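You operate a simulated robot arm through the tools that you are given. There is no shell and no other tool. Be economical: measure what you need, move in short steps, check, and stop when the job is done.

The job below is to be done with a simulated two-armed robot. You get a single attempt, and the scene is never put back.

## Task
Dust the open roll and the sheet beside it, then cap the roll with both hands.
Fine: the yellow tack roller lifts the dust and goes back; the cap board lies on the middle of the roll. Set down upright: pallet tack roller. What is to be rubbed or washed off counts as gone when no trace of it is left.

It is judged by the outcome, as a careful person would: the job done as asked, and still so three seconds after it is handed in. It fails if anything else is knocked over, pushed out of place, dropped, spilled or broken. A push-on lid holds only when it is set on centred and level and pressed home; a screw cap is set on level and turned clockwise until tight. Flat cloth is picked up by pressing the open fingertips on it (5 to 10 N) and closing them slowly along it; thin cloth reads only 2 to 8 mm in the jaws.

## Robot
Two 7-joint arms with two-finger parallel grippers on one trunk, on a base that drives. Base frame: it is fixed to the floor where the robot stands at the start and does not move with it; the origin is under the middle of the robot, x ahead of it, y to its left, z up; the surface under the hand at the start is at about z = 647. Readings come in mm, degrees, newtons and seconds.
The left shoulder is at the start at [70, 163, 1170], the right one opposite. With the tool pointing down near the work surface each hand reaches from about 220 to 840 mm from the robot's upright axis, wherever it stands, measured 20 degrees to its own side. Places, roughly: dust on the low sheet [800, -400, 600]; dust on the open roll [1100, -300, 600]; pallet tack roller (8x4x15 cm) [500, -200, 700]; top of the open roll [1100, -400, 600]. Payload 3.43 kg a hand.
Tool frame (each hand has its own): the origin (TCP) lies between the finger pads and is the grasp point; the fingertips stand 34 mm ahead of it; z points along the fingers, y is the line along which they close. Largest opening 128 mm; finger width 24, thickness 12; the body of the gripper, 48 by 130 mm, starts 96 mm behind the TCP.
Orientation is told as [roll, pitch, yaw] about the base's x, y, z axes, in that order, counted from this pose: with the fingers straight down and closing along the base's y, the tool's x points along the base's -x, its y along +y and its z along -z.

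## Interface
- The arms move only by the tool play_rows. It takes "left_rows", "right_rows" or both (then of equal length, played together; a hand with none holds still); each is a list of rows, each a list of 7 numbers: the shift along the tool's x, y, z in mm, then the turn, a rotation vector about the tool's x, y, z in degrees, then the gripper command, from -1 (fully open) to 1 (shut), values between in proportion. In form: [[tx, ty, tz, wx, wy, wz, fingers], ...]. A call has 1 to 8 rows; each row is the pose to reach, as a shift and turn from the pose commanded when the call began, along the tool's axes at that moment. Rows are played at 5 a second. More than 50 mm and 8.6 degrees between two rows, or a gripper value outside its range, and nothing of the call is played. A pose out of reach is approached as far as the arm can. The call stops where the force on the tool passes 40 N (or 10 N more than at its start, if that is more) or the arm is blocked; 0.2 s more then pass. The fingers move at their own pace (about 153 mm/s each) and stop on an object; they squeeze with about 31 N. The grip force told is the motor's: it shows also when the fingers shut on nothing. Time passes only in rows, and 0.2 s behind the last, so rows that repeat a pose let the fingers close. It gives the time, the measured TCP pose, the force on the tool (base axes), the opening and the grip force at its end, in the units of the frame above (readings bear some noise), with the torque about the TCP (base axes, N m) and any sound that the robot's microphone picked up.
- Cameras (640 x 400 px; columns grow to the right, rows downward): "scene" is now at [124.3, -30.5, 1382.2]; the picture's right is [-0.39, -0.92, 0.00], its down [-0.66, 0.28, -0.69] and it looks along [0.64, -0.27, -0.72] (base axes); focal length 272 px, centre (320, 200). "left" rides on the left gripper at [76, 11, -160] in its tool frame; the picture's right is [-0.15, 0.99, 0.00], its down [-0.88, -0.13, -0.46] and it looks along [-0.45, -0.07, 0.89] (tool axes); focal length 234 px, centre (320, 200). "right" rides on the right gripper at [76, -11, -160] in its tool frame; the picture's right is [0.15, 0.99, 0.00], its down [-0.88, 0.13, -0.46] and it looks along [-0.45, 0.07, 0.89] (tool axes); focal length 234 px, centre (320, 200). There is no depth. A picture from a camera that has moved, and an enlarged one, comes with that camera's place and axes in the base frame and with its lens.
- capture(camera): a new picture of that camera. No time passes.
- slide_trunk(by): slides the trunk up (or, below 0, down) by that many mm; the arms and the scene camera ride with it, the base frame stays. It gives what a move gives, with no picture.
- base_move(legs): drives the robot by 1 to 6 legs, each [ahead, left, turn to the left] in mm, mm and degrees, along the robot's own axes; the way and the turn of a leg run together, so that a leg with both is an arc; at most 1500 mm and 180 degrees a leg. The arms and the cameras ride along, it lands a little off, and it stops where it bumps. It gives what a move gives.
- head_to(pan, tilt): turns the head with the scene camera to pan (to the left, within 86 degrees either way) and tilt (down, from -29 to 69), counted from straight ahead of the robot. It gives what a move gives.
- enlarge(camera, box): a new picture of the part [left, top, right, bottom] of that camera's present view, enlarged. No time passes.
- finish_job(): hands the job in; it is judged then, once.

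Work in short steps. Places have to be worked out from the pictures, the camera data and where the tool is seen: move nearer, look again, correct. Check each grasp and each placing, and mend what went wrong. You have 120 turns and 92 pictures in all, those below and enlarged ones among them. Open the grippers and draw the arms clear of the work before you hand the job in, unless the task says otherwise; then end with one line.

The tools are called after ">>>" as a command line: name --argument value ..., lists and objects as JSON in quotes. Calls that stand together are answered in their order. play_rows: Moves the arms, as the interface text tells. Its arguments: {"type":"object","properties":{"left_rows":{"type":"array"},"right_rows":{"type":"array"}},"required":[]} The other tools are called the same way: slide_trunk (by) slides the trunk up or down; base_move (legs) drives the base; head_to (pan, tilt) turns the head that bears the scene camera; capture (camera) takes a picture; enlarge (camera, box) takes an enlarged picture of a part of a camera's view; finish_job () hands the job in.

At the start:

```text
time: 0.0
left_position: [694.0, -0.6, 1043.0]
left_tcp_rot: [0.0, 0.0, -0.1]
left_ft_force: [-0.9, 0.0, 0.4]
left_torque: [0.04, -0.02, 0.03]
left_grip_width: 127.9
left_finger_force: 0.1
right_position: [579.3, -474.5, 981.9]
right_tcp_rot: [-0.1, 0.0, 0.0]
right_ft_force: [-0.7, -0.2, -0.9]
right_torque: [-0.01, 0.01, 0.02]
right_grip_width: 127.9
right_finger_force: 0.0
trunk travel left (down, up): [-650.0, 290.0]
robot x, y, heading: [1.5, -0.4, 0.1]
head pan, tilt: [-23.2, 46.0]
```

scene: 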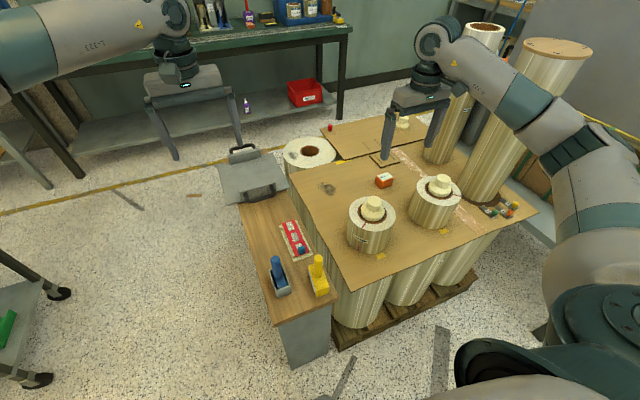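
right: 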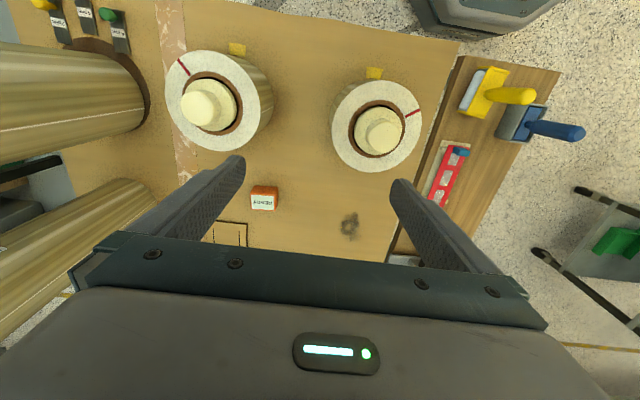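
left: 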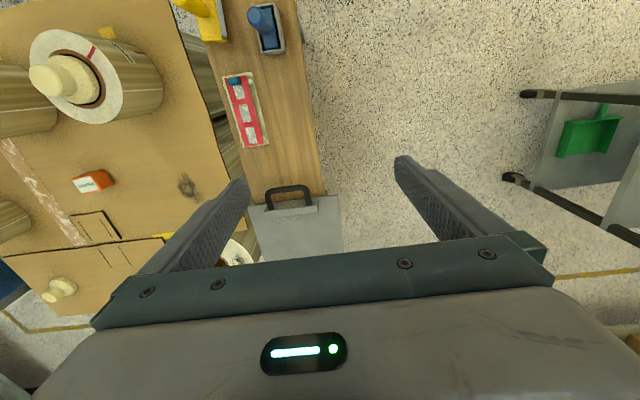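

The pictures show rolls on a pallet, a side bench with a blue and a yellow roller, and possibly an open roll behind the sheet. I'll enlarge the areas of interest.

>>> enlarge --camera "scene" --box '[200, 90, 440, 240]'

>>> enlarge --camera "scene" --box '[220, 190, 380, 310]'

>>> enlarge --camera "scene" --box '[320, 130, 560, 280]'

```text
2.67 times, centred on (320, 165) of scene
camera zoom: at [124.3, -30.5, 1382.2], right [-0.39, -0.92, 0.0], down [-0.66, 0.28, -0.69], along [0.64, -0.27, -0.72], focal length 725 px, centre (320, 293)
```

zoom: 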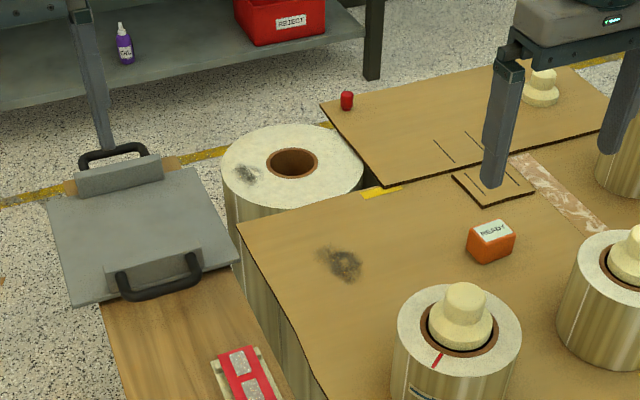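

```text
3.33 times, centred on (300, 250) of scene
camera zoom: at [124.3, -30.5, 1382.2], right [-0.39, -0.92, 0.0], down [-0.66, 0.28, -0.69], along [0.64, -0.27, -0.72], focal length 906 px, centre (387, 33)
```

zoom: 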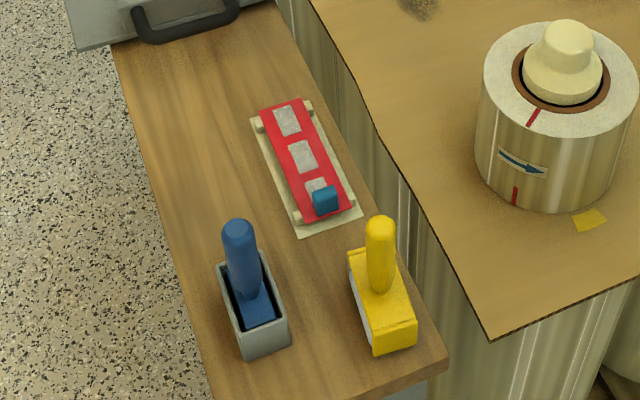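

```text
2.67 times, centred on (440, 205) of scene
camera zoom: at [124.3, -30.5, 1382.2], right [-0.39, -0.92, 0.0], down [-0.66, 0.28, -0.69], along [0.64, -0.27, -0.72], focal length 725 px, centre (0, 187)
```

zoom: 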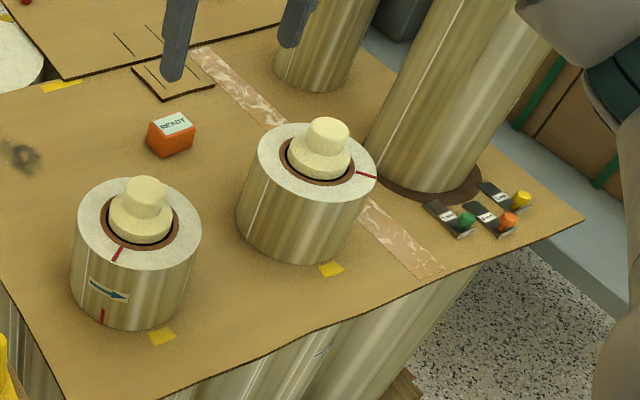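

The grey two-handled cap board lies on the bench end (~[990,-95]), the open roll is at ~[1078,-382], the dust at ~[1079,-301] and ~[821,-361], and the yellow roller at ~[463,-169]. I'll drive alongside the bench on the left and turn to face it.

>>> base_move --legs '[[0, 450, 0], [680, 0, 0], [0, 0, -90]]'

>>> head_to --pan 0 --tilt 50

>>> capture --camera "scene"

```text
time: 9.9
left_position: [679.3, -241.7, 1043.0]
left_tcp_rot: [0.0, 0.0, -90.2]
left_ft_force: [-0.2, -0.7, 1.3]
left_torque: [0.01, -0.01, 0.02]
left_grip_width: 127.8
left_finger_force: 0.1
right_position: [206.1, -126.1, 981.0]
right_tcp_rot: [0.0, -0.1, -90.2]
right_ft_force: [-0.3, -0.7, -0.3]
right_torque: [0.01, -0.02, 0.0]
right_grip_width: 128.0
right_finger_force: 0.1
trunk travel left (down, up): [-650.0, 290.0]
robot x, y, heading: [680.0, 449.1, -90.3]
head pan, tilt: [-23.2, 46.0]
```

```text
time: 10.8
left_position: [679.4, -242.2, 1042.7]
left_tcp_rot: [0.1, 0.0, -90.3]
left_ft_force: [0.2, 0.3, 0.7]
left_torque: [0.01, 0.01, 0.0]
left_grip_width: 128.3
left_finger_force: 0.0
right_position: [206.0, -125.9, 981.4]
right_tcp_rot: [0.0, 0.0, -90.2]
right_ft_force: [-0.2, 0.2, 0.3]
right_torque: [0.03, 0.01, 0.01]
right_grip_width: 128.0
right_finger_force: 0.2
trunk travel left (down, up): [-650.0, 290.0]
robot x, y, heading: [682.3, 451.2, -90.1]
head pan, tilt: [0.0, 50.0]
```

```text
85 pictures are left
camera scene: at [683.3, 324.7, 1376.8], right [-1.0, 0.01, 0.0], down [0.0, 0.77, -0.64], along [0.0, -0.64, -0.77], focal length 272 px, centre (320, 200)
```

scene: 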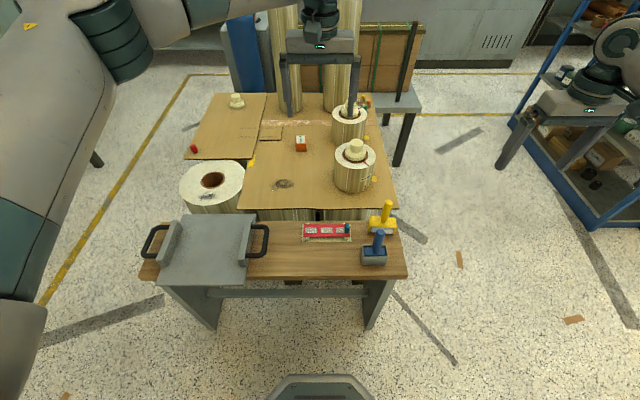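

Handle of the yellow roller is triangulated at ~[485,-176, top 762]; roll top z~640. I drive 130 mm nearer to the bench, then view again with the right hand.

>>> base_move --legs '[[130, 0, 0]]'

>>> play_rows --right_rows '[[20, 45, 0, 0, 0, 0, -1], [40, 90, 0, 0, 0, 0, -1], [60, 135, 0, 0, 0, 0, -1], [70, 180, 0, 0, 0, 0, -1], [75, 225, 0, 0, 0, 0, -1], [78, 265, 0, 0, 0, 0, -1], [78, 275, 0, 0, 0, 0, -1]]'

>>> capture --camera "right"

>>> capture --camera "scene"

```text
time: 12.1
left_position: [679.1, -371.8, 1043.9]
left_tcp_rot: [0.0, 0.0, -90.3]
left_ft_force: [-0.6, -1.1, -0.5]
left_torque: [0.02, 0.04, -0.05]
left_grip_width: 128.2
left_finger_force: 0.1
right_position: [205.6, -255.3, 981.9]
right_tcp_rot: [0.0, 0.0, -90.3]
right_ft_force: [-0.5, -0.2, 0.6]
right_torque: [0.0, -0.03, -0.04]
right_grip_width: 128.1
right_finger_force: 0.1
trunk travel left (down, up): [-650.0, 290.0]
robot x, y, heading: [683.1, 319.5, -90.5]
head pan, tilt: [0.0, 50.0]
```

```text
time: 13.7
left_position: [679.0, -372.1, 1043.6]
left_tcp_rot: [0.0, 0.0, -90.3]
left_ft_force: [0.1, 0.3, -0.1]
left_torque: [0.03, 0.02, 0.02]
left_grip_width: 127.7
left_finger_force: 0.1
right_position: [481.6, -177.1, 982.0]
right_tcp_rot: [0.0, 0.0, -90.3]
right_ft_force: [-0.4, 0.0, 0.0]
right_torque: [-0.02, -0.01, -0.04]
right_grip_width: 127.7
right_finger_force: 0.0
trunk travel left (down, up): [-650.0, 290.0]
robot x, y, heading: [685.5, 323.6, -90.4]
head pan, tilt: [0.0, 50.0]
```

```text
84 pictures are left
camera right: at [469.9, -102.4, 1141.0], right [0.99, 0.14, 0.0], down [0.13, -0.88, 0.46], along [0.06, -0.45, -0.89], focal length 234 px, centre (320, 200)
```

right: 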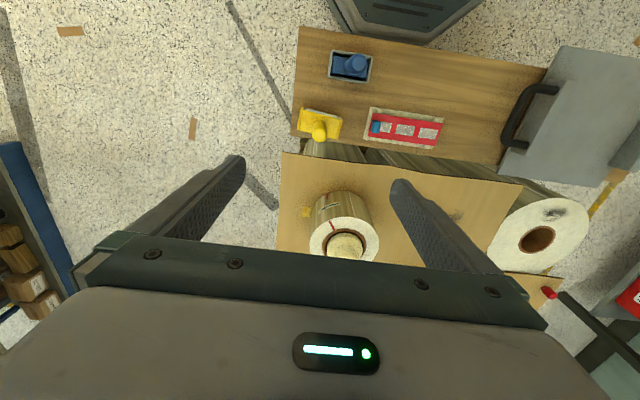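

```text
83 pictures are left
camera scene: at [682.3, 195.5, 1376.8], right [-1.0, 0.01, 0.0], down [0.0, 0.77, -0.64], along [0.0, -0.64, -0.77], focal length 272 px, centre (320, 200)
```

scene: 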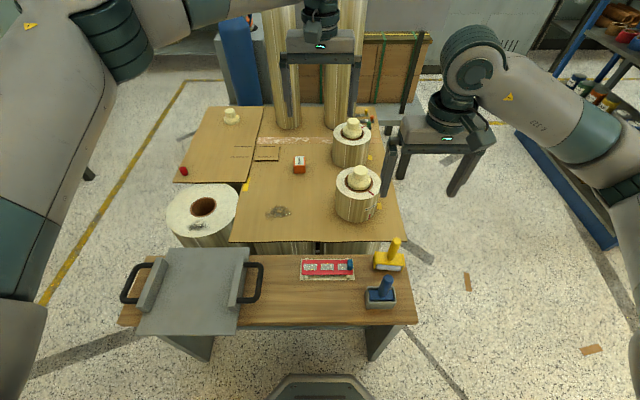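

The handle estimate holds at ~[480,-175]. I descend to z≈840 and look again.

>>> play_rows --right_rows '[[0, 0, 45, 0, 0, 0, -1], [0, 0, 90, 0, 0, 0, -1], [0, 0, 130, 0, 0, 0, -1], [0, 0, 130, 0, 0, 0, -1]]'

>>> capture --camera "right"

>>> enlarge --camera "scene" --box '[340, 190, 460, 320]'

```text
time: 14.7
left_position: [679.3, -371.5, 1043.5]
left_tcp_rot: [0.0, 0.0, -90.3]
left_ft_force: [-0.1, -0.4, 0.3]
left_torque: [-0.01, -0.01, 0.0]
left_grip_width: 128.1
left_finger_force: 0.0
right_position: [482.0, -177.8, 852.0]
right_tcp_rot: [-0.1, 0.0, -90.4]
right_ft_force: [0.2, -0.1, -0.2]
right_torque: [0.01, -0.01, 0.0]
right_grip_width: 127.9
right_finger_force: 0.1
trunk travel left (down, up): [-650.0, 290.0]
robot x, y, heading: [682.2, 319.5, -90.1]
head pan, tilt: [0.0, 50.0]
```

```text
82 pictures are left
camera right: at [471.2, -103.9, 1012.1], right [0.99, 0.14, 0.0], down [0.13, -0.88, 0.46], along [0.06, -0.45, -0.89], focal length 234 px, centre (320, 200)
```

right: 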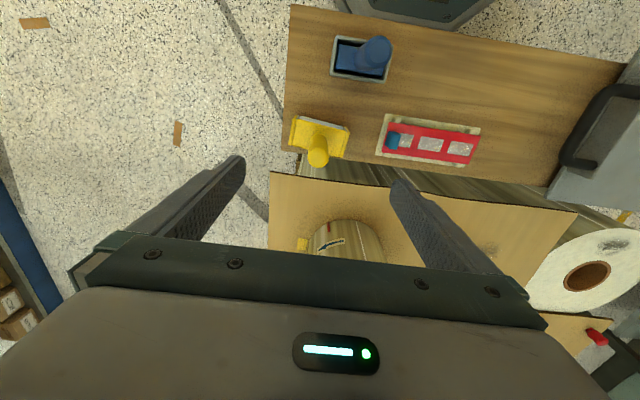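

```text
3.08 times, centred on (400, 255) of scene
camera zoom: at [682.8, 195.6, 1376.8], right [-1.0, 0.0, 0.0], down [0.0, 0.77, -0.64], along [0.0, -0.64, -0.77], focal length 836 px, centre (74, 31)
```

zoom: 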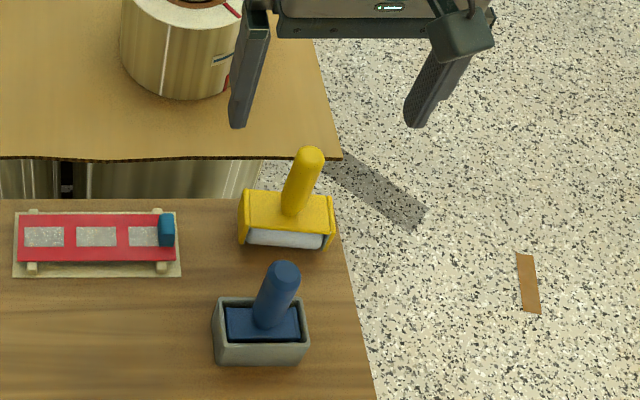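

Handle top triangulates to [482,-174,~770], body top ≈665. I descend to TCP z≈713 and close on the handle.

>>> play_rows --right_rows '[[3, 0, 45, 0, 0, 0, -1], [3, 0, 90, 0, 0, 0, -1], [3, 0, 125, 0, 0, 0, -1], [3, 0, 139, 0, 0, 0, -1], [3, 0, 139, 0, 0, 0, 0], [3, 0, 139, 0, 0, 0, 0.6], [3, 0, 139, 0, 0, 0, 1], [3, 0, 139, 0, 0, 0, 1]]'

>>> capture --camera "right"

>>> enlarge --camera "scene" --box '[340, 190, 460, 320]'

```text
time: 16.5
left_position: [680.2, -372.8, 1043.6]
left_tcp_rot: [0.0, 0.0, -90.3]
left_ft_force: [0.7, -0.7, 0.5]
left_torque: [0.02, 0.01, 0.01]
left_grip_width: 127.9
left_finger_force: 0.0
right_position: [481.9, -174.7, 712.8]
right_tcp_rot: [0.0, -0.1, -90.2]
right_ft_force: [-1.2, -0.1, 0.0]
right_torque: [-0.03, -0.02, 0.0]
right_grip_width: 23.1
right_finger_force: 30.8
trunk travel left (down, up): [-650.0, 290.0]
robot x, y, heading: [687.2, 322.7, -90.1]
head pan, tilt: [0.0, 50.0]
```

```text
80 pictures are left
camera right: at [471.0, -99.8, 872.6], right [0.99, 0.14, 0.0], down [0.13, -0.88, 0.46], along [0.06, -0.45, -0.89], focal length 234 px, centre (320, 200)
```

right: 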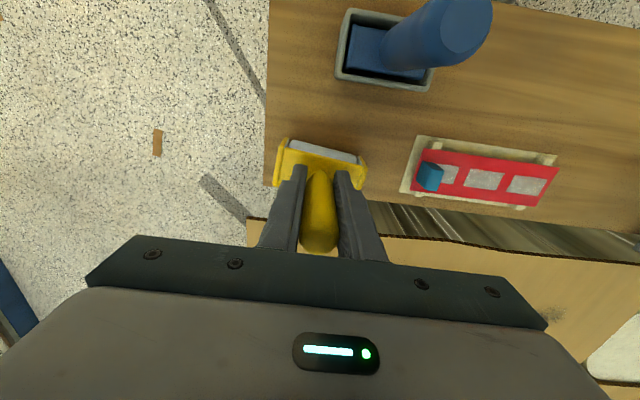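

```text
3.08 times, centred on (400, 255) of scene
camera zoom: at [682.6, 195.4, 1376.7], right [-1.0, 0.0, 0.0], down [0.0, 0.77, -0.64], along [0.0, -0.64, -0.77], focal length 836 px, centre (74, 31)
```

zoom: 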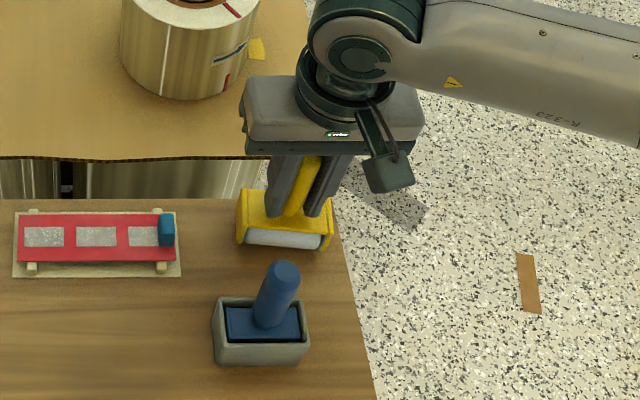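

The handle is gripped (23 mm) with TCP at [481.9,-174.7,712.8]. I lift it and look at the underside gap/height.

>>> play_rows --right_rows '[[0, 0, -20, 0, 0, 0, 1], [0, 0, -60, 0, 0, 0, 1], [0, 0, -105, 0, 0, 0, 1], [0, 0, -150, 0, 0, 0, 1], [0, 0, -190, 0, 0, 0, 1], [0, 0, -190, 0, 0, 0, 1]]'

>>> capture --camera "scene"

>>> capture --camera "right"

```text
time: 17.9
left_position: [678.3, -371.9, 1043.1]
left_tcp_rot: [0.0, 0.0, -90.3]
left_ft_force: [-0.3, -0.2, -0.7]
left_torque: [-0.04, 0.0, 0.03]
left_grip_width: 128.0
left_finger_force: 0.0
right_position: [481.3, -175.2, 905.3]
right_tcp_rot: [0.0, 0.0, -90.3]
right_ft_force: [0.4, 0.4, -1.7]
right_torque: [0.01, -0.06, 0.02]
right_grip_width: 22.9
right_finger_force: 31.0
trunk travel left (down, up): [-650.0, 290.0]
robot x, y, heading: [681.9, 322.9, -90.6]
head pan, tilt: [0.0, 50.0]
```

```text
78 pictures are left
camera scene: at [682.3, 195.1, 1376.7], right [-1.0, 0.01, 0.0], down [0.0, 0.77, -0.64], along [0.0, -0.64, -0.77], focal length 272 px, centre (320, 200)
```

scene: 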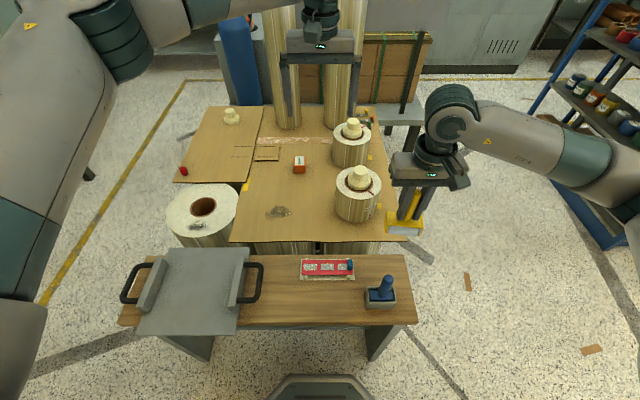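

```text
77 pictures are left
camera right: at [470.6, -100.0, 1063.7], right [0.99, 0.14, 0.0], down [0.13, -0.88, 0.46], along [0.06, -0.45, -0.89], focal length 234 px, centre (320, 200)
```

right: 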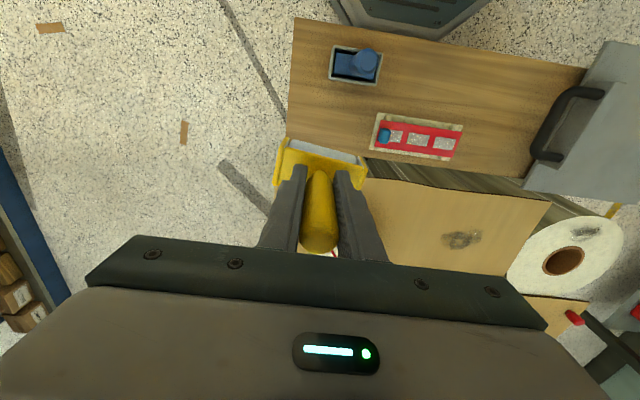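

Roller is held firmly. I drive left 250 mm while first moving the left hand out of the way (away in +x and back).

>>> play_rows --left_rows '[[30, 35, -10, 0, 0, 0, -1], [60, 70, -20, 0, 0, 0, -1], [90, 105, -30, 0, 0, 0, -1], [110, 145, -40, 0, 0, 0, -1], [120, 190, -50, 0, 0, 0, -1], [130, 235, -60, 0, 0, 0, -1], [130, 280, -60, 0, 0, 0, -1], [130, 280, -60, 0, 0, 0, -1]]'

>>> base_move --legs '[[0, 220, 0]]'

>>> capture --camera "scene"

```text
time: 19.7
left_position: [958.6, -243.9, 1103.5]
left_tcp_rot: [-0.1, 0.0, -90.3]
left_ft_force: [0.6, 0.0, 0.3]
left_torque: [0.01, 0.02, 0.0]
left_grip_width: 128.1
left_finger_force: 0.1
right_position: [481.1, -175.1, 902.7]
right_tcp_rot: [0.0, 0.0, -90.3]
right_ft_force: [0.0, 0.4, -1.2]
right_torque: [0.02, 0.0, 0.0]
right_grip_width: 23.1
right_finger_force: 31.1
trunk travel left (down, up): [-650.0, 290.0]
robot x, y, heading: [684.8, 322.6, -90.3]
head pan, tilt: [0.0, 50.0]
```

```text
time: 21.4
left_position: [1180.2, -244.0, 1104.3]
left_tcp_rot: [0.0, 0.0, -90.3]
left_ft_force: [0.2, -0.5, -0.3]
left_torque: [0.0, 0.01, 0.01]
left_grip_width: 127.7
left_finger_force: 0.0
right_position: [702.4, -175.8, 903.4]
right_tcp_rot: [0.0, 0.0, -90.3]
right_ft_force: [-0.4, -0.5, -1.2]
right_torque: [-0.03, 0.01, -0.04]
right_grip_width: 22.9
right_finger_force: 31.1
trunk travel left (down, up): [-650.0, 290.0]
robot x, y, heading: [906.7, 320.1, -90.5]
head pan, tilt: [0.0, 50.0]
```

```text
76 pictures are left
camera scene: at [903.4, 194.3, 1376.7], right [-1.0, 0.01, 0.0], down [0.0, 0.77, -0.64], along [0.0, -0.64, -0.77], focal length 272 px, centre (320, 200)
```

scene: 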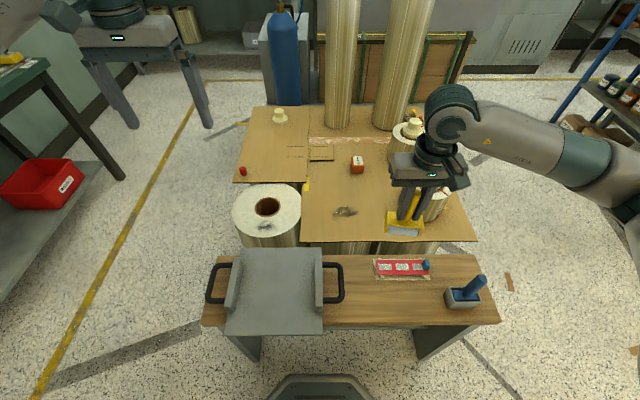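

The sheet dust is at ~[816,-364]. I carry the roller over to just before it, at z≈800.

>>> play_rows --right_rows '[[-35, 30, 0, 0, 0, 0, 1], [-70, 60, 0, 0, 0, 0, 1], [-105, 90, 10, 0, 0, 0, 1], [-125, 113, 40, 0, 0, 0, 1], [-125, 113, 80, 0, 0, 0, 1], [-125, 113, 110, 0, 0, 0, 1], [-125, 113, 130, 0, 0, 0, 1], [-125, 113, 130, 0, 0, 0, 1]]'

>>> enlarge --camera "scene" --box '[270, 150, 430, 250]'

>>> capture --camera "right"

```text
time: 23.2
left_position: [1179.2, -245.7, 1102.9]
left_tcp_rot: [0.0, 0.0, -90.2]
left_ft_force: [-0.9, 0.8, 0.3]
left_torque: [-0.01, 0.02, -0.01]
left_grip_width: 128.4
left_finger_force: 0.0
right_position: [814.6, -302.1, 773.7]
right_tcp_rot: [0.0, 0.0, -90.4]
right_ft_force: [0.9, 0.3, -1.0]
right_torque: [-0.02, 0.01, -0.03]
right_grip_width: 22.4
right_finger_force: 31.3
trunk travel left (down, up): [-650.0, 290.0]
robot x, y, heading: [903.7, 321.3, -90.3]
head pan, tilt: [0.0, 50.0]
```

```text
4.00 times, centred on (350, 200) of scene
camera zoom: at [903.3, 194.4, 1376.8], right [-1.0, 0.01, 0.0], down [0.0, 0.77, -0.64], along [0.0, -0.64, -0.77], focal length 1087 px, centre (200, 200)
```

zoom: 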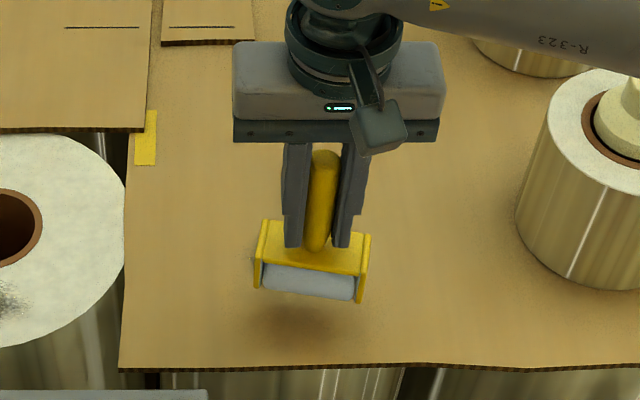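

```text
74 pictures are left
camera right: at [804.6, -226.0, 933.3], right [0.99, 0.14, 0.0], down [0.13, -0.88, 0.46], along [0.06, -0.45, -0.89], focal length 234 px, centre (320, 200)
```

right: 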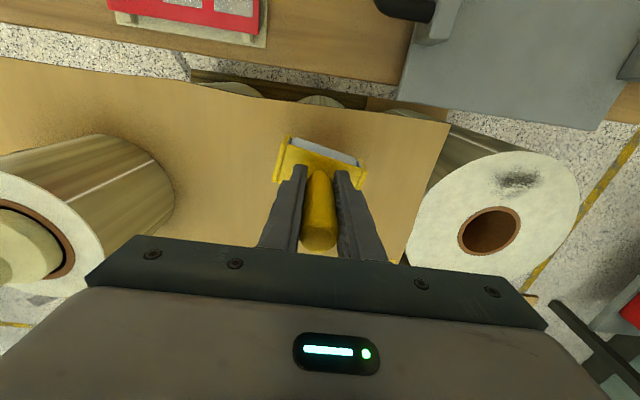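

Still above the sheet with a shadow gap; I descend gently toward contact (expected TCP ≈740).

>>> play_rows --right_rows '[[0, 0, 15, 0, 0, 0, 1], [0, 0, 25, 0, 0, 0, 1], [0, 0, 29, 0, 0, 0, 1], [0, 0, 29, 0, 0, 0, 1]]'

>>> enlarge --camera "scene" --box '[270, 150, 430, 250]'

```text
time: 24.2
left_position: [1180.1, -245.2, 1102.9]
left_tcp_rot: [0.1, 0.0, -90.3]
left_ft_force: [-0.1, -0.3, -0.5]
left_torque: [0.02, -0.03, 0.02]
left_grip_width: 128.0
left_finger_force: 0.0
right_position: [814.8, -299.8, 744.4]
right_tcp_rot: [0.0, -0.1, -90.2]
right_ft_force: [-0.2, -1.2, -0.5]
right_torque: [-0.01, -0.01, 0.0]
right_grip_width: 22.4
right_finger_force: 30.8
trunk travel left (down, up): [-650.0, 290.0]
robot x, y, heading: [904.2, 314.6, -90.0]
head pan, tilt: [0.0, 50.0]
```

```text
4.00 times, centred on (350, 200) of scene
camera zoom: at [903.4, 194.2, 1376.7], right [-1.0, 0.01, 0.0], down [0.0, 0.77, -0.64], along [0.0, -0.64, -0.77], focal length 1087 px, centre (200, 200)
```

zoom: 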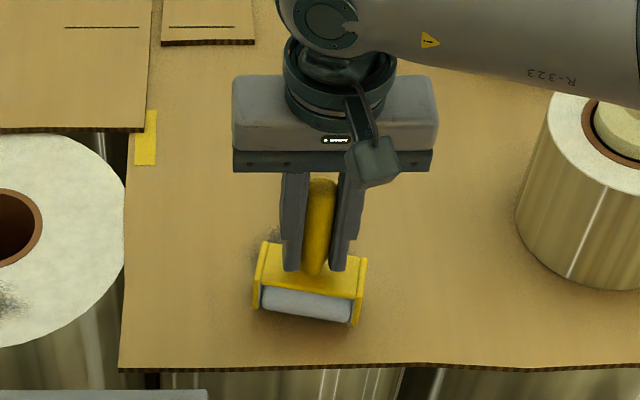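

No contact at 744.4. I go down in 2–3 mm steps.

>>> play_rows --right_rows '[[0, 0, 3, 0, 0, 0, 1], [0, 0, 5, 0, 0, 0, 1], [0, 0, 5, 0, 0, 0, 1]]'

>>> play_rows --right_rows '[[0, 0, 2, 0, 0, 0, 1], [0, 0, 3, 0, 0, 0, 1], [0, 0, 3, 0, 0, 0, 1]]'

```text
time: 25.0
left_position: [1179.7, -243.1, 1103.9]
left_tcp_rot: [0.0, 0.0, -90.3]
left_ft_force: [-0.5, 0.1, -0.1]
left_torque: [-0.04, 0.0, -0.01]
left_grip_width: 128.0
left_finger_force: 0.0
right_position: [815.2, -300.6, 743.3]
right_tcp_rot: [-0.1, -0.2, -90.2]
right_ft_force: [-2.3, -0.3, 17.1]
right_torque: [0.19, 0.55, 0.11]
right_grip_width: 22.7
right_finger_force: 30.9
trunk travel left (down, up): [-650.0, 290.0]
robot x, y, heading: [905.0, 320.2, -90.3]
head pan, tilt: [0.0, 50.0]
```

```text
time: 25.8
left_position: [1179.9, -241.9, 1104.9]
left_tcp_rot: [0.1, -0.1, -90.2]
left_ft_force: [0.8, 0.2, 0.1]
left_torque: [0.04, -0.01, -0.01]
left_grip_width: 128.0
left_finger_force: 0.1
right_position: [815.2, -300.1, 739.4]
right_tcp_rot: [0.0, -0.3, -90.3]
right_ft_force: [-2.2, -4.0, 27.3]
right_torque: [-0.23, 0.64, 0.16]
right_grip_width: 23.1
right_finger_force: 31.5
trunk travel left (down, up): [-650.0, 290.0]
robot x, y, heading: [903.3, 321.2, -90.2]
head pan, tilt: [0.0, 50.0]
```

Contact is at ~742 (27 N now). I back off to ≈10 N and roll across the dust along y, and back.

>>> play_rows --right_rows '[[0, 0, -4, 0, 0, 0, 1], [-25, 0, -4, 0, 0, 0, 1], [-50, 0, -4, 0, 0, 0, 1], [-75, 0, -4, 0, 0, 0, 1], [-100, 0, -4, 0, 0, 0, 1], [-125, 0, -4, 0, 0, 0, 1]]'

>>> enlarge --camera "scene" --box '[270, 150, 430, 250]'

```text
time: 27.2
left_position: [1179.9, -244.8, 1102.0]
left_tcp_rot: [0.1, 0.0, -90.2]
left_ft_force: [0.6, -1.6, -0.2]
left_torque: [0.01, 0.0, 0.02]
left_grip_width: 128.2
left_finger_force: 0.0
right_position: [812.7, -427.7, 740.4]
right_tcp_rot: [-0.1, -0.1, -90.4]
right_ft_force: [0.2, -0.2, -1.1]
right_torque: [0.02, 0.01, -0.07]
right_grip_width: 22.9
right_finger_force: 30.5
trunk travel left (down, up): [-650.0, 290.0]
robot x, y, heading: [900.9, 320.1, -90.3]
head pan, tilt: [0.0, 50.0]
```

```text
4.00 times, centred on (350, 200) of scene
camera zoom: at [904.1, 193.7, 1376.6], right [-1.0, 0.01, 0.0], down [0.0, 0.77, -0.64], along [0.0, -0.64, -0.77], focal length 1087 px, centre (200, 200)
```

zoom: 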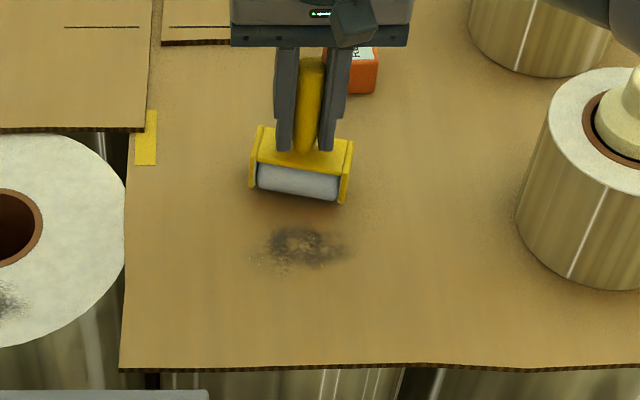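

Dust was partly reduced but contact was lost toward the far end. I press down a few mm more and roll back.

>>> play_rows --right_rows '[[0, 0, 3, 0, 0, 0, 1], [0, 0, 5, 0, 0, 0, 1], [0, 0, 5, 0, 0, 0, 1]]'

```text
time: 28.0
left_position: [1178.9, -243.1, 1104.4]
left_tcp_rot: [-0.1, -0.1, -90.3]
left_ft_force: [-0.3, 0.2, 0.6]
left_torque: [0.0, 0.02, 0.0]
left_grip_width: 127.7
left_finger_force: 0.1
right_position: [813.9, -425.8, 739.8]
right_tcp_rot: [0.0, -0.3, -90.4]
right_ft_force: [-4.1, -0.7, 20.2]
right_torque: [0.08, 0.31, 0.13]
right_grip_width: 23.0
right_finger_force: 31.1
trunk travel left (down, up): [-650.0, 290.0]
robot x, y, heading: [904.9, 318.3, -90.1]
head pan, tilt: [0.0, 50.0]
```

Contact with 20 N; I ease 1.5 mm and roll back to y≈-315 in slower steps.

>>> play_rows --right_rows '[[0, 0, -1.5, 0, 0, 0, 1], [15, 0, -1.5, 0, 0, 0, 1], [30, 0, -1.5, 0, 0, 0, 1], [45, 0, -1.5, 0, 0, 0, 1], [60, 0, -1.5, 0, 0, 0, 1], [75, 0, -1.5, 0, 0, 0, 1], [92, 0, -1.5, 0, 0, 0, 1], [110, 0, -1.5, 0, 0, 0, 1]]'

>>> enlarge --camera "scene" --box '[270, 150, 430, 250]'

>>> capture --camera "right"

```text
time: 29.8
left_position: [1180.1, -241.9, 1105.9]
left_tcp_rot: [0.0, -0.1, -90.3]
left_ft_force: [0.2, -0.4, 0.1]
left_torque: [0.0, -0.03, -0.01]
left_grip_width: 128.2
left_finger_force: 0.0
right_position: [815.0, -315.1, 737.9]
right_tcp_rot: [-0.1, -0.1, -90.2]
right_ft_force: [-0.4, -6.2, 24.0]
right_torque: [-0.26, 0.24, 0.08]
right_grip_width: 22.6
right_finger_force: 30.8
trunk travel left (down, up): [-650.0, 290.0]
robot x, y, heading: [902.3, 317.2, -90.3]
head pan, tilt: [0.0, 50.0]
```

```text
4.00 times, centred on (350, 200) of scene
camera zoom: at [903.7, 196.5, 1377.1], right [-1.0, 0.01, 0.0], down [0.0, 0.77, -0.64], along [0.0, -0.64, -0.77], focal length 1087 px, centre (200, 200)
```

zoom: 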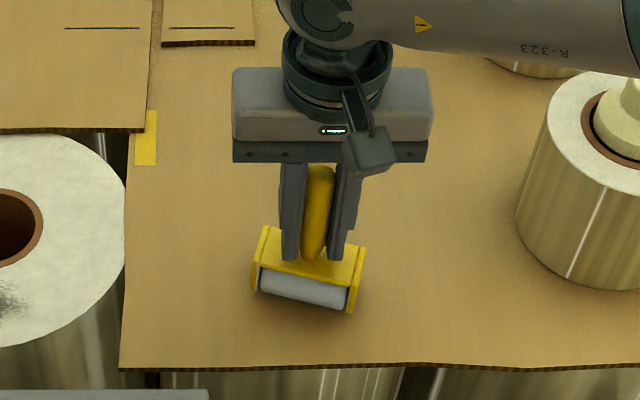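

```text
70 pictures are left
camera right: at [804.0, -240.0, 898.1], right [0.99, 0.14, 0.0], down [0.13, -0.88, 0.46], along [0.06, -0.45, -0.89], focal length 234 px, centre (320, 200)
```

right: 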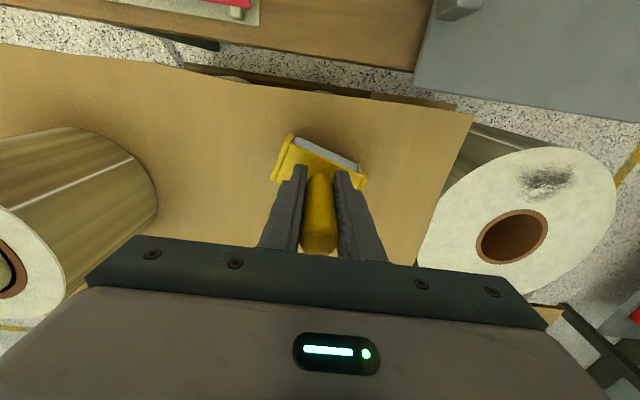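

Most dust under the roller seems gone or hidden. I lift, shift +22 mm in x, and roll outwards again so I can see.

>>> play_rows --right_rows '[[0, 0, -10, 0, 0, 0, 1], [0, 22, -10, 0, 0, 0, 1], [-5, 22, -1, 0, 0, 0, 1], [-20, 22, 0, 0, 0, 0, 1], [-40, 22, 0, 0, 0, 0, 1], [-60, 22, 0.5, 0, 0, 0, 1], [-85, 22, 1, 0, 0, 0, 1], [-112, 22, 1, 0, 0, 0, 1]]'

>>> enlarge --camera "scene" --box '[290, 170, 410, 245]'

```text
time: 31.6
left_position: [1180.1, -242.7, 1103.8]
left_tcp_rot: [-0.1, -0.1, -90.2]
left_ft_force: [-1.1, -0.3, 0.3]
left_torque: [0.03, -0.02, 0.02]
left_grip_width: 127.9
left_finger_force: 0.2
right_position: [836.3, -427.3, 739.0]
right_tcp_rot: [-0.1, -0.1, -90.3]
right_ft_force: [-0.1, 4.9, 15.7]
right_torque: [0.66, -0.03, 0.01]
right_grip_width: 22.6
right_finger_force: 31.0
trunk travel left (down, up): [-650.0, 290.0]
robot x, y, heading: [901.6, 320.6, -90.4]
head pan, tilt: [0.0, 50.0]
```

```text
5.33 times, centred on (350, 208) of scene
camera zoom: at [904.4, 196.8, 1377.1], right [-1.0, 0.01, 0.0], down [0.0, 0.77, -0.64], along [0.0, -0.64, -0.77], focal length 1450 px, centre (160, 160)
```

zoom: 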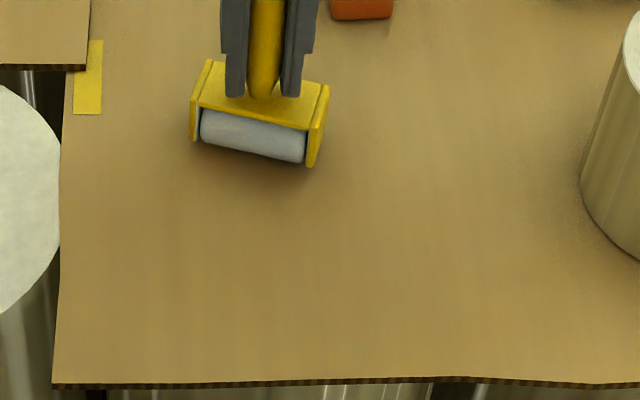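

The sheet looks clean; I make one more return pass offset to x≈793 for any faint fringe, then lift.

>>> play_rows --right_rows '[[0, 0, -10, 0, 0, 0, 1], [0, -43, -10, 0, 0, 0, 1], [10, -43, 0, 0, 0, 0, 1], [30, -43, 0, 0, 0, 0, 1], [50, -43, -0.5, 0, 0, 0, 1], [75, -43, -1, 0, 0, 0, 1], [100, -43, -1, 0, 0, 0, 1], [110, -43, -20, 0, 0, 0, 1]]'

>>> play_rows --right_rows '[[20, 0, -50, 0, 0, 0, 1], [50, 0, -90, 0, 0, 0, 1], [80, 0, -110, 0, 0, 0, 1], [80, 0, -110, 0, 0, 0, 1]]'

>>> base_move --legs '[[0, 230, 0]]'

>>> capture --camera "scene"

>>> enlarge --camera "scene" --box '[240, 150, 480, 260]'

```text
time: 33.4
left_position: [1178.9, -243.7, 1102.3]
left_tcp_rot: [0.1, -0.1, -90.3]
left_ft_force: [0.3, -0.1, 0.4]
left_torque: [0.0, 0.01, 0.01]
left_grip_width: 128.1
left_finger_force: 0.0
right_position: [793.3, -317.0, 754.7]
right_tcp_rot: [-0.1, 0.1, -90.4]
right_ft_force: [-0.3, 0.1, -0.5]
right_torque: [0.02, 0.0, -0.01]
right_grip_width: 22.7
right_finger_force: 30.7
trunk travel left (down, up): [-650.0, 290.0]
robot x, y, heading: [901.0, 319.6, -90.1]
head pan, tilt: [0.0, 50.0]
```

```text
refused: row 1 steps farther than a row can; nothing moved
```

```text
time: 35.1
left_position: [1409.3, -245.5, 1103.7]
left_tcp_rot: [0.0, -0.1, -90.4]
left_ft_force: [0.2, 0.0, -1.3]
left_torque: [0.05, 0.02, -0.01]
left_grip_width: 128.0
left_finger_force: 0.0
right_position: [1022.1, -319.6, 757.1]
right_tcp_rot: [0.1, 0.0, -90.4]
right_ft_force: [-0.3, -0.1, -1.0]
right_torque: [0.0, 0.02, -0.01]
right_grip_width: 22.6
right_finger_force: 31.1
trunk travel left (down, up): [-650.0, 290.0]
robot x, y, heading: [1133.9, 320.0, -90.2]
head pan, tilt: [0.0, 50.0]
```

```text
68 pictures are left
camera scene: at [1132.7, 192.9, 1376.7], right [-1.0, 0.01, 0.0], down [0.0, 0.77, -0.64], along [0.0, -0.64, -0.77], focal length 272 px, centre (320, 200)
```

scene: 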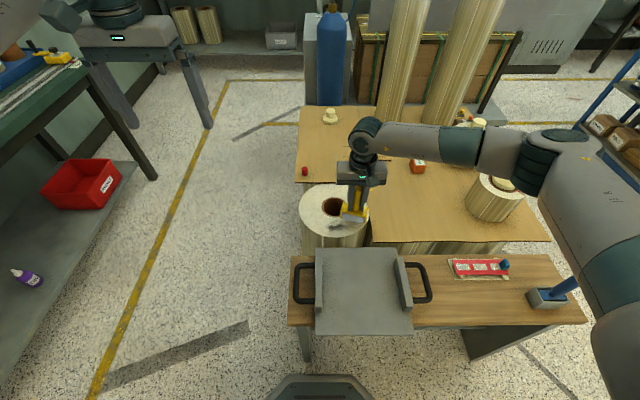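

```text
2.67 times, centred on (360, 205) of scene
camera zoom: at [1132.7, 192.9, 1376.7], right [-1.0, 0.01, 0.0], down [0.0, 0.77, -0.64], along [0.0, -0.64, -0.77], focal length 725 px, centre (213, 187)
```

zoom: 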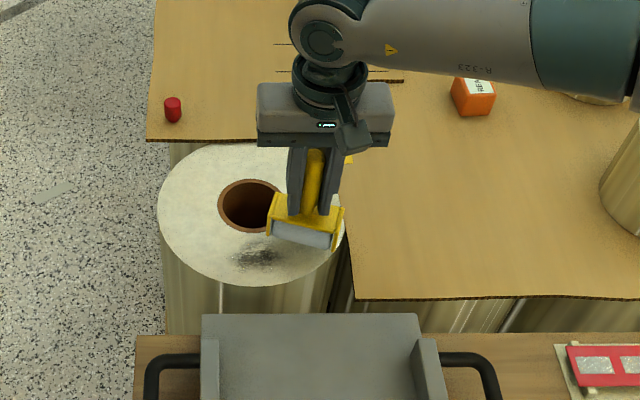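

Sheet is clean. The roll dust lies at ~[1078,-308] on the annulus (R≈121, hole r≈40). I move over it and descend carefully.

>>> play_rows --right_rows '[[5, 28, 0, 0, 0, 0, 1], [10, 56, 0, 0, 0, 0, 1], [10, 56, 8, 0, 0, 0, 1], [10, 56, 14, 0, 0, 0, 1], [10, 56, 14, 0, 0, 0, 1]]'

>>> enlarge --camera "scene" --box '[270, 160, 390, 260]'

>>> capture --camera "right"

```text
time: 36.3
left_position: [1408.7, -245.7, 1103.1]
left_tcp_rot: [0.0, 0.0, -90.4]
left_ft_force: [0.1, -0.2, 0.1]
left_torque: [-0.01, -0.02, -0.02]
left_grip_width: 128.1
left_finger_force: 0.1
right_position: [1078.6, -310.0, 742.8]
right_tcp_rot: [0.0, 0.0, -90.3]
right_ft_force: [-0.2, -0.1, -1.9]
right_torque: [0.01, 0.01, -0.04]
right_grip_width: 22.7
right_finger_force: 30.6
trunk travel left (down, up): [-650.0, 290.0]
robot x, y, heading: [1130.9, 320.5, -90.4]
head pan, tilt: [0.0, 50.0]
```

```text
4.00 times, centred on (330, 210) of scene
camera zoom: at [1132.5, 192.9, 1376.7], right [-1.0, 0.01, 0.0], down [0.0, 0.77, -0.64], along [0.0, -0.64, -0.77], focal length 1087 px, centre (280, 160)
```

zoom: 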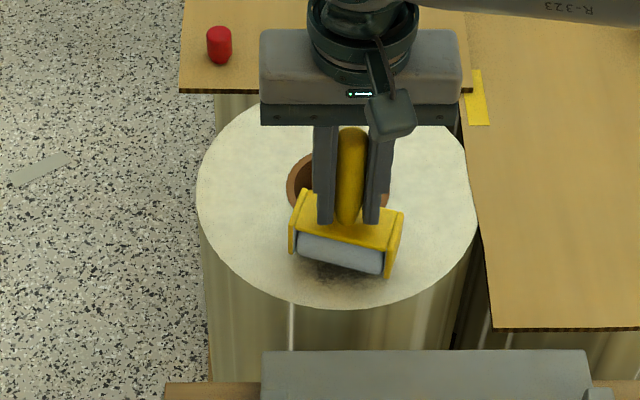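

```text
65 pictures are left
camera right: at [1067.5, -235.4, 902.2], right [0.99, 0.14, 0.0], down [0.13, -0.88, 0.46], along [0.06, -0.45, -0.89], focal length 234 px, centre (320, 200)
```

right: 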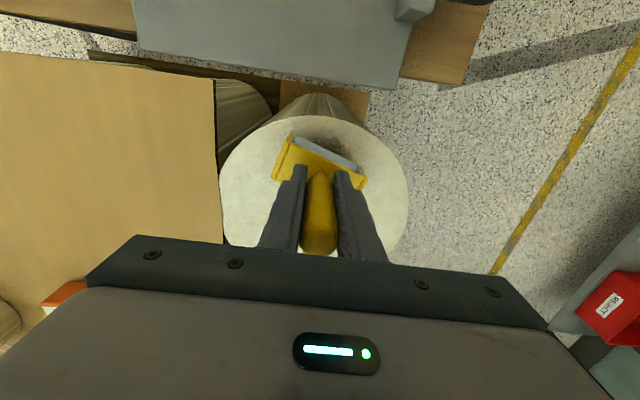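

Still hovering above. I descend in small steps until light contact.

>>> play_rows --right_rows '[[3, 0, 3, 0, 0, 0, 1], [3, 0, 6, 0, 0, 0, 1], [3, 0, 8, 0, 0, 0, 1], [3, 0, 8, 0, 0, 0, 1]]'

```text
time: 37.3
left_position: [1408.0, -243.6, 1104.6]
left_tcp_rot: [0.0, -0.1, -90.4]
left_ft_force: [-0.6, -0.1, 0.1]
left_torque: [-0.01, -0.02, 0.02]
left_grip_width: 128.0
left_finger_force: 0.1
right_position: [1078.1, -307.4, 738.3]
right_tcp_rot: [0.0, -0.4, -90.4]
right_ft_force: [-3.5, -2.8, 27.7]
right_torque: [0.16, 0.53, 0.11]
right_grip_width: 22.9
right_finger_force: 30.8
trunk travel left (down, up): [-650.0, 290.0]
robot x, y, heading: [1135.4, 319.7, -90.3]
head pan, tilt: [0.0, 50.0]
```

Contact at ~741, 28 N; I ease to ≈14 N and roll out and back over the dusty part.

>>> play_rows --right_rows '[[0, 0, -3, 0, 0, 0, 1], [14, 0, -3, 0, 0, 0, 1], [28, 0, -3, 0, 0, 0, 1], [14, 0, -3, 0, 0, 0, 1], [0, 0, -3, 0, 0, 0, 1], [-15, 0, -3, 0, 0, 0, 1], [-30, 0, -3, 0, 0, 0, 1], [-50, 0, -3, 0, 0, 0, 1]]'

>>> enlarge --camera "scene" --box '[270, 160, 390, 260]'

```text
time: 39.1
left_position: [1408.4, -243.9, 1103.9]
left_tcp_rot: [0.0, 0.0, -90.5]
left_ft_force: [-0.7, 0.1, 1.1]
left_torque: [-0.01, 0.0, 0.03]
left_grip_width: 128.0
left_finger_force: 0.0
right_position: [1077.4, -356.5, 737.3]
right_tcp_rot: [-0.2, -0.1, -90.4]
right_ft_force: [0.1, 2.9, 12.6]
right_torque: [0.06, -0.34, 0.09]
right_grip_width: 22.8
right_finger_force: 31.4
trunk travel left (down, up): [-650.0, 290.0]
robot x, y, heading: [1132.8, 323.2, -90.6]
head pan, tilt: [0.0, 50.0]
```

```text
4.00 times, centred on (330, 210) of scene
camera zoom: at [1133.0, 194.8, 1376.9], right [-1.0, 0.01, 0.0], down [0.0, 0.77, -0.64], along [0.0, -0.64, -0.77], focal length 1087 px, centre (280, 160)
```

zoom: 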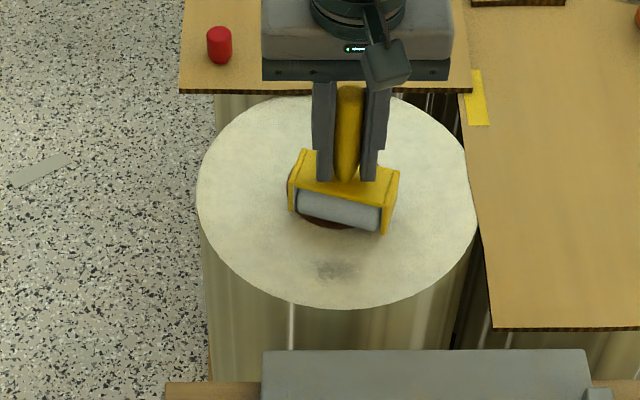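

A faint trace remains at ~[1085,-300]. I roll over it again, two passes further out with a small +x shift.

>>> play_rows --right_rows '[[20, 0, 0, 0, 0, 0, 1], [35, 5, 0, 0, 0, 0, 1], [50, 8, 0, 0, 0, 0, 1], [65, 8, 0, 0, 0, 0, 1], [80, 8, 0, 0, 0, 0, 1], [65, 8, 0.5, 0, 0, 0, 1], [45, 8, 0.5, 0, 0, 0, 1], [25, 8, 0.5, 0, 0, 0, 1]]'

>>> play_rows --right_rows '[[20, 0, 0, 0, 0, 0, 1], [40, 0, 0, 0, 0, 0, 1], [58, 0, 0, 0, 0, 0, 1], [40, 0, 0, 0, 0, 0, 1], [20, 0, 0, 0, 0, 0, 1], [0, 0, 0, 0, 0, 0, 1], [-25, 0, 0, 0, 0, 0, 1]]'

>>> enlarge --camera "scene" --box '[270, 160, 390, 260]'

```text
time: 40.9
left_position: [1408.2, -244.3, 1103.5]
left_tcp_rot: [0.0, -0.1, -90.3]
left_ft_force: [-0.1, -0.2, 0.4]
left_torque: [-0.01, 0.03, 0.02]
left_grip_width: 128.3
left_finger_force: 0.1
right_position: [1086.4, -331.7, 738.2]
right_tcp_rot: [0.0, -0.1, -90.5]
right_ft_force: [-0.3, 4.6, 15.7]
right_torque: [0.26, -0.08, -0.01]
right_grip_width: 22.6
right_finger_force: 31.4
trunk travel left (down, up): [-650.0, 290.0]
robot x, y, heading: [1135.4, 317.9, -90.2]
head pan, tilt: [0.0, 50.0]
```

```text
time: 42.5
left_position: [1408.2, -244.8, 1103.2]
left_tcp_rot: [0.0, -0.1, -90.4]
left_ft_force: [-0.6, 0.7, -1.0]
left_torque: [-0.01, 0.03, -0.02]
left_grip_width: 128.1
left_finger_force: 0.1
right_position: [1085.1, -357.0, 738.7]
right_tcp_rot: [-0.1, 0.0, -90.3]
right_ft_force: [0.1, 1.8, 9.6]
right_torque: [-0.02, -0.36, 0.06]
right_grip_width: 22.2
right_finger_force: 30.5
trunk travel left (down, up): [-650.0, 290.0]
robot x, y, heading: [1133.0, 315.3, -90.5]
head pan, tilt: [0.0, 50.0]
```

```text
4.00 times, centred on (330, 210) of scene
camera zoom: at [1133.1, 194.2, 1376.8], right [-1.0, 0.01, 0.0], down [0.0, 0.77, -0.64], along [0.0, -0.64, -0.77], focal length 1087 px, centre (280, 160)
```

zoom: 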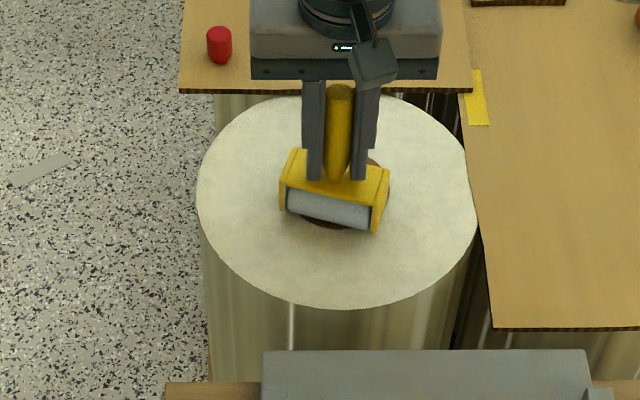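

The roll looks clean. I lift the roller, pull it back toward y≈-190, and examine both surfaces.

>>> play_rows --right_rows '[[0, 0, -40, 0, 0, 0, 1], [0, 0, -85, 0, 0, 0, 1], [0, 0, -130, 0, 0, 0, 1], [30, 0, -165, 0, 0, 0, 1], [75, 0, -170, 0, 0, 0, 1], [120, 0, -170, 0, 0, 0, 1], [165, 0, -170, 0, 0, 0, 1], [165, 0, -170, 0, 0, 0, 1]]'

>>> base_move --legs '[[0, -449, 0]]'

>>> capture --camera "scene"

>>> enlarge --camera "scene" --box '[160, 160, 320, 260]'

```text
time: 44.3
left_position: [1407.8, -247.6, 1102.6]
left_tcp_rot: [0.1, 0.0, -90.4]
left_ft_force: [0.3, -0.4, 1.0]
left_torque: [-0.04, 0.03, -0.03]
left_grip_width: 127.8
left_finger_force: 0.1
right_position: [1087.2, -192.5, 907.8]
right_tcp_rot: [0.0, 0.0, -90.4]
right_ft_force: [-0.3, -0.1, -1.6]
right_torque: [0.05, 0.02, 0.02]
right_grip_width: 22.8
right_finger_force: 30.8
trunk travel left (down, up): [-650.0, 290.0]
robot x, y, heading: [1133.6, 318.1, -90.3]
head pan, tilt: [0.0, 50.0]
```

```text
time: 47.0
left_position: [961.8, -243.3, 1102.5]
left_tcp_rot: [-0.1, 0.0, -90.3]
left_ft_force: [-0.9, 0.4, -0.1]
left_torque: [0.03, -0.02, -0.01]
left_grip_width: 128.1
left_finger_force: 0.1
right_position: [642.4, -188.8, 906.4]
right_tcp_rot: [0.0, 0.0, -90.3]
right_ft_force: [-0.4, 0.2, -1.6]
right_torque: [-0.01, 0.01, -0.02]
right_grip_width: 22.5
right_finger_force: 30.8
trunk travel left (down, up): [-650.0, 290.0]
robot x, y, heading: [685.8, 322.6, -90.4]
head pan, tilt: [0.0, 50.0]
```

```text
62 pictures are left
camera scene: at [686.8, 195.6, 1376.7], right [-1.0, 0.01, 0.0], down [0.0, 0.77, -0.64], along [0.0, -0.64, -0.77], focal length 272 px, centre (320, 200)
```

scene: 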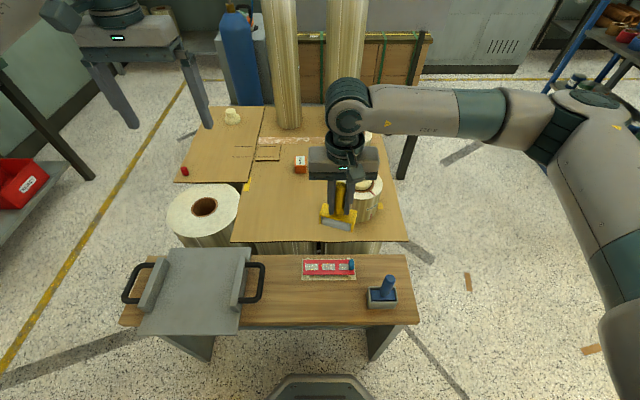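

```text
4.00 times, centred on (240, 210) of scene
camera zoom: at [686.8, 195.6, 1376.7], right [-1.0, 0.01, 0.0], down [0.0, 0.77, -0.64], along [0.0, -0.64, -0.77], focal length 1087 px, centre (640, 160)
```

zoom: 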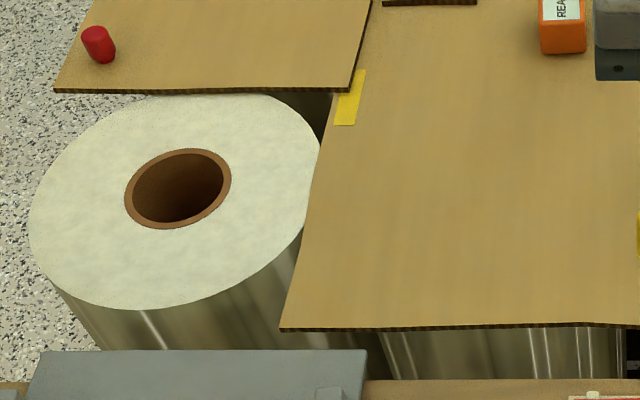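

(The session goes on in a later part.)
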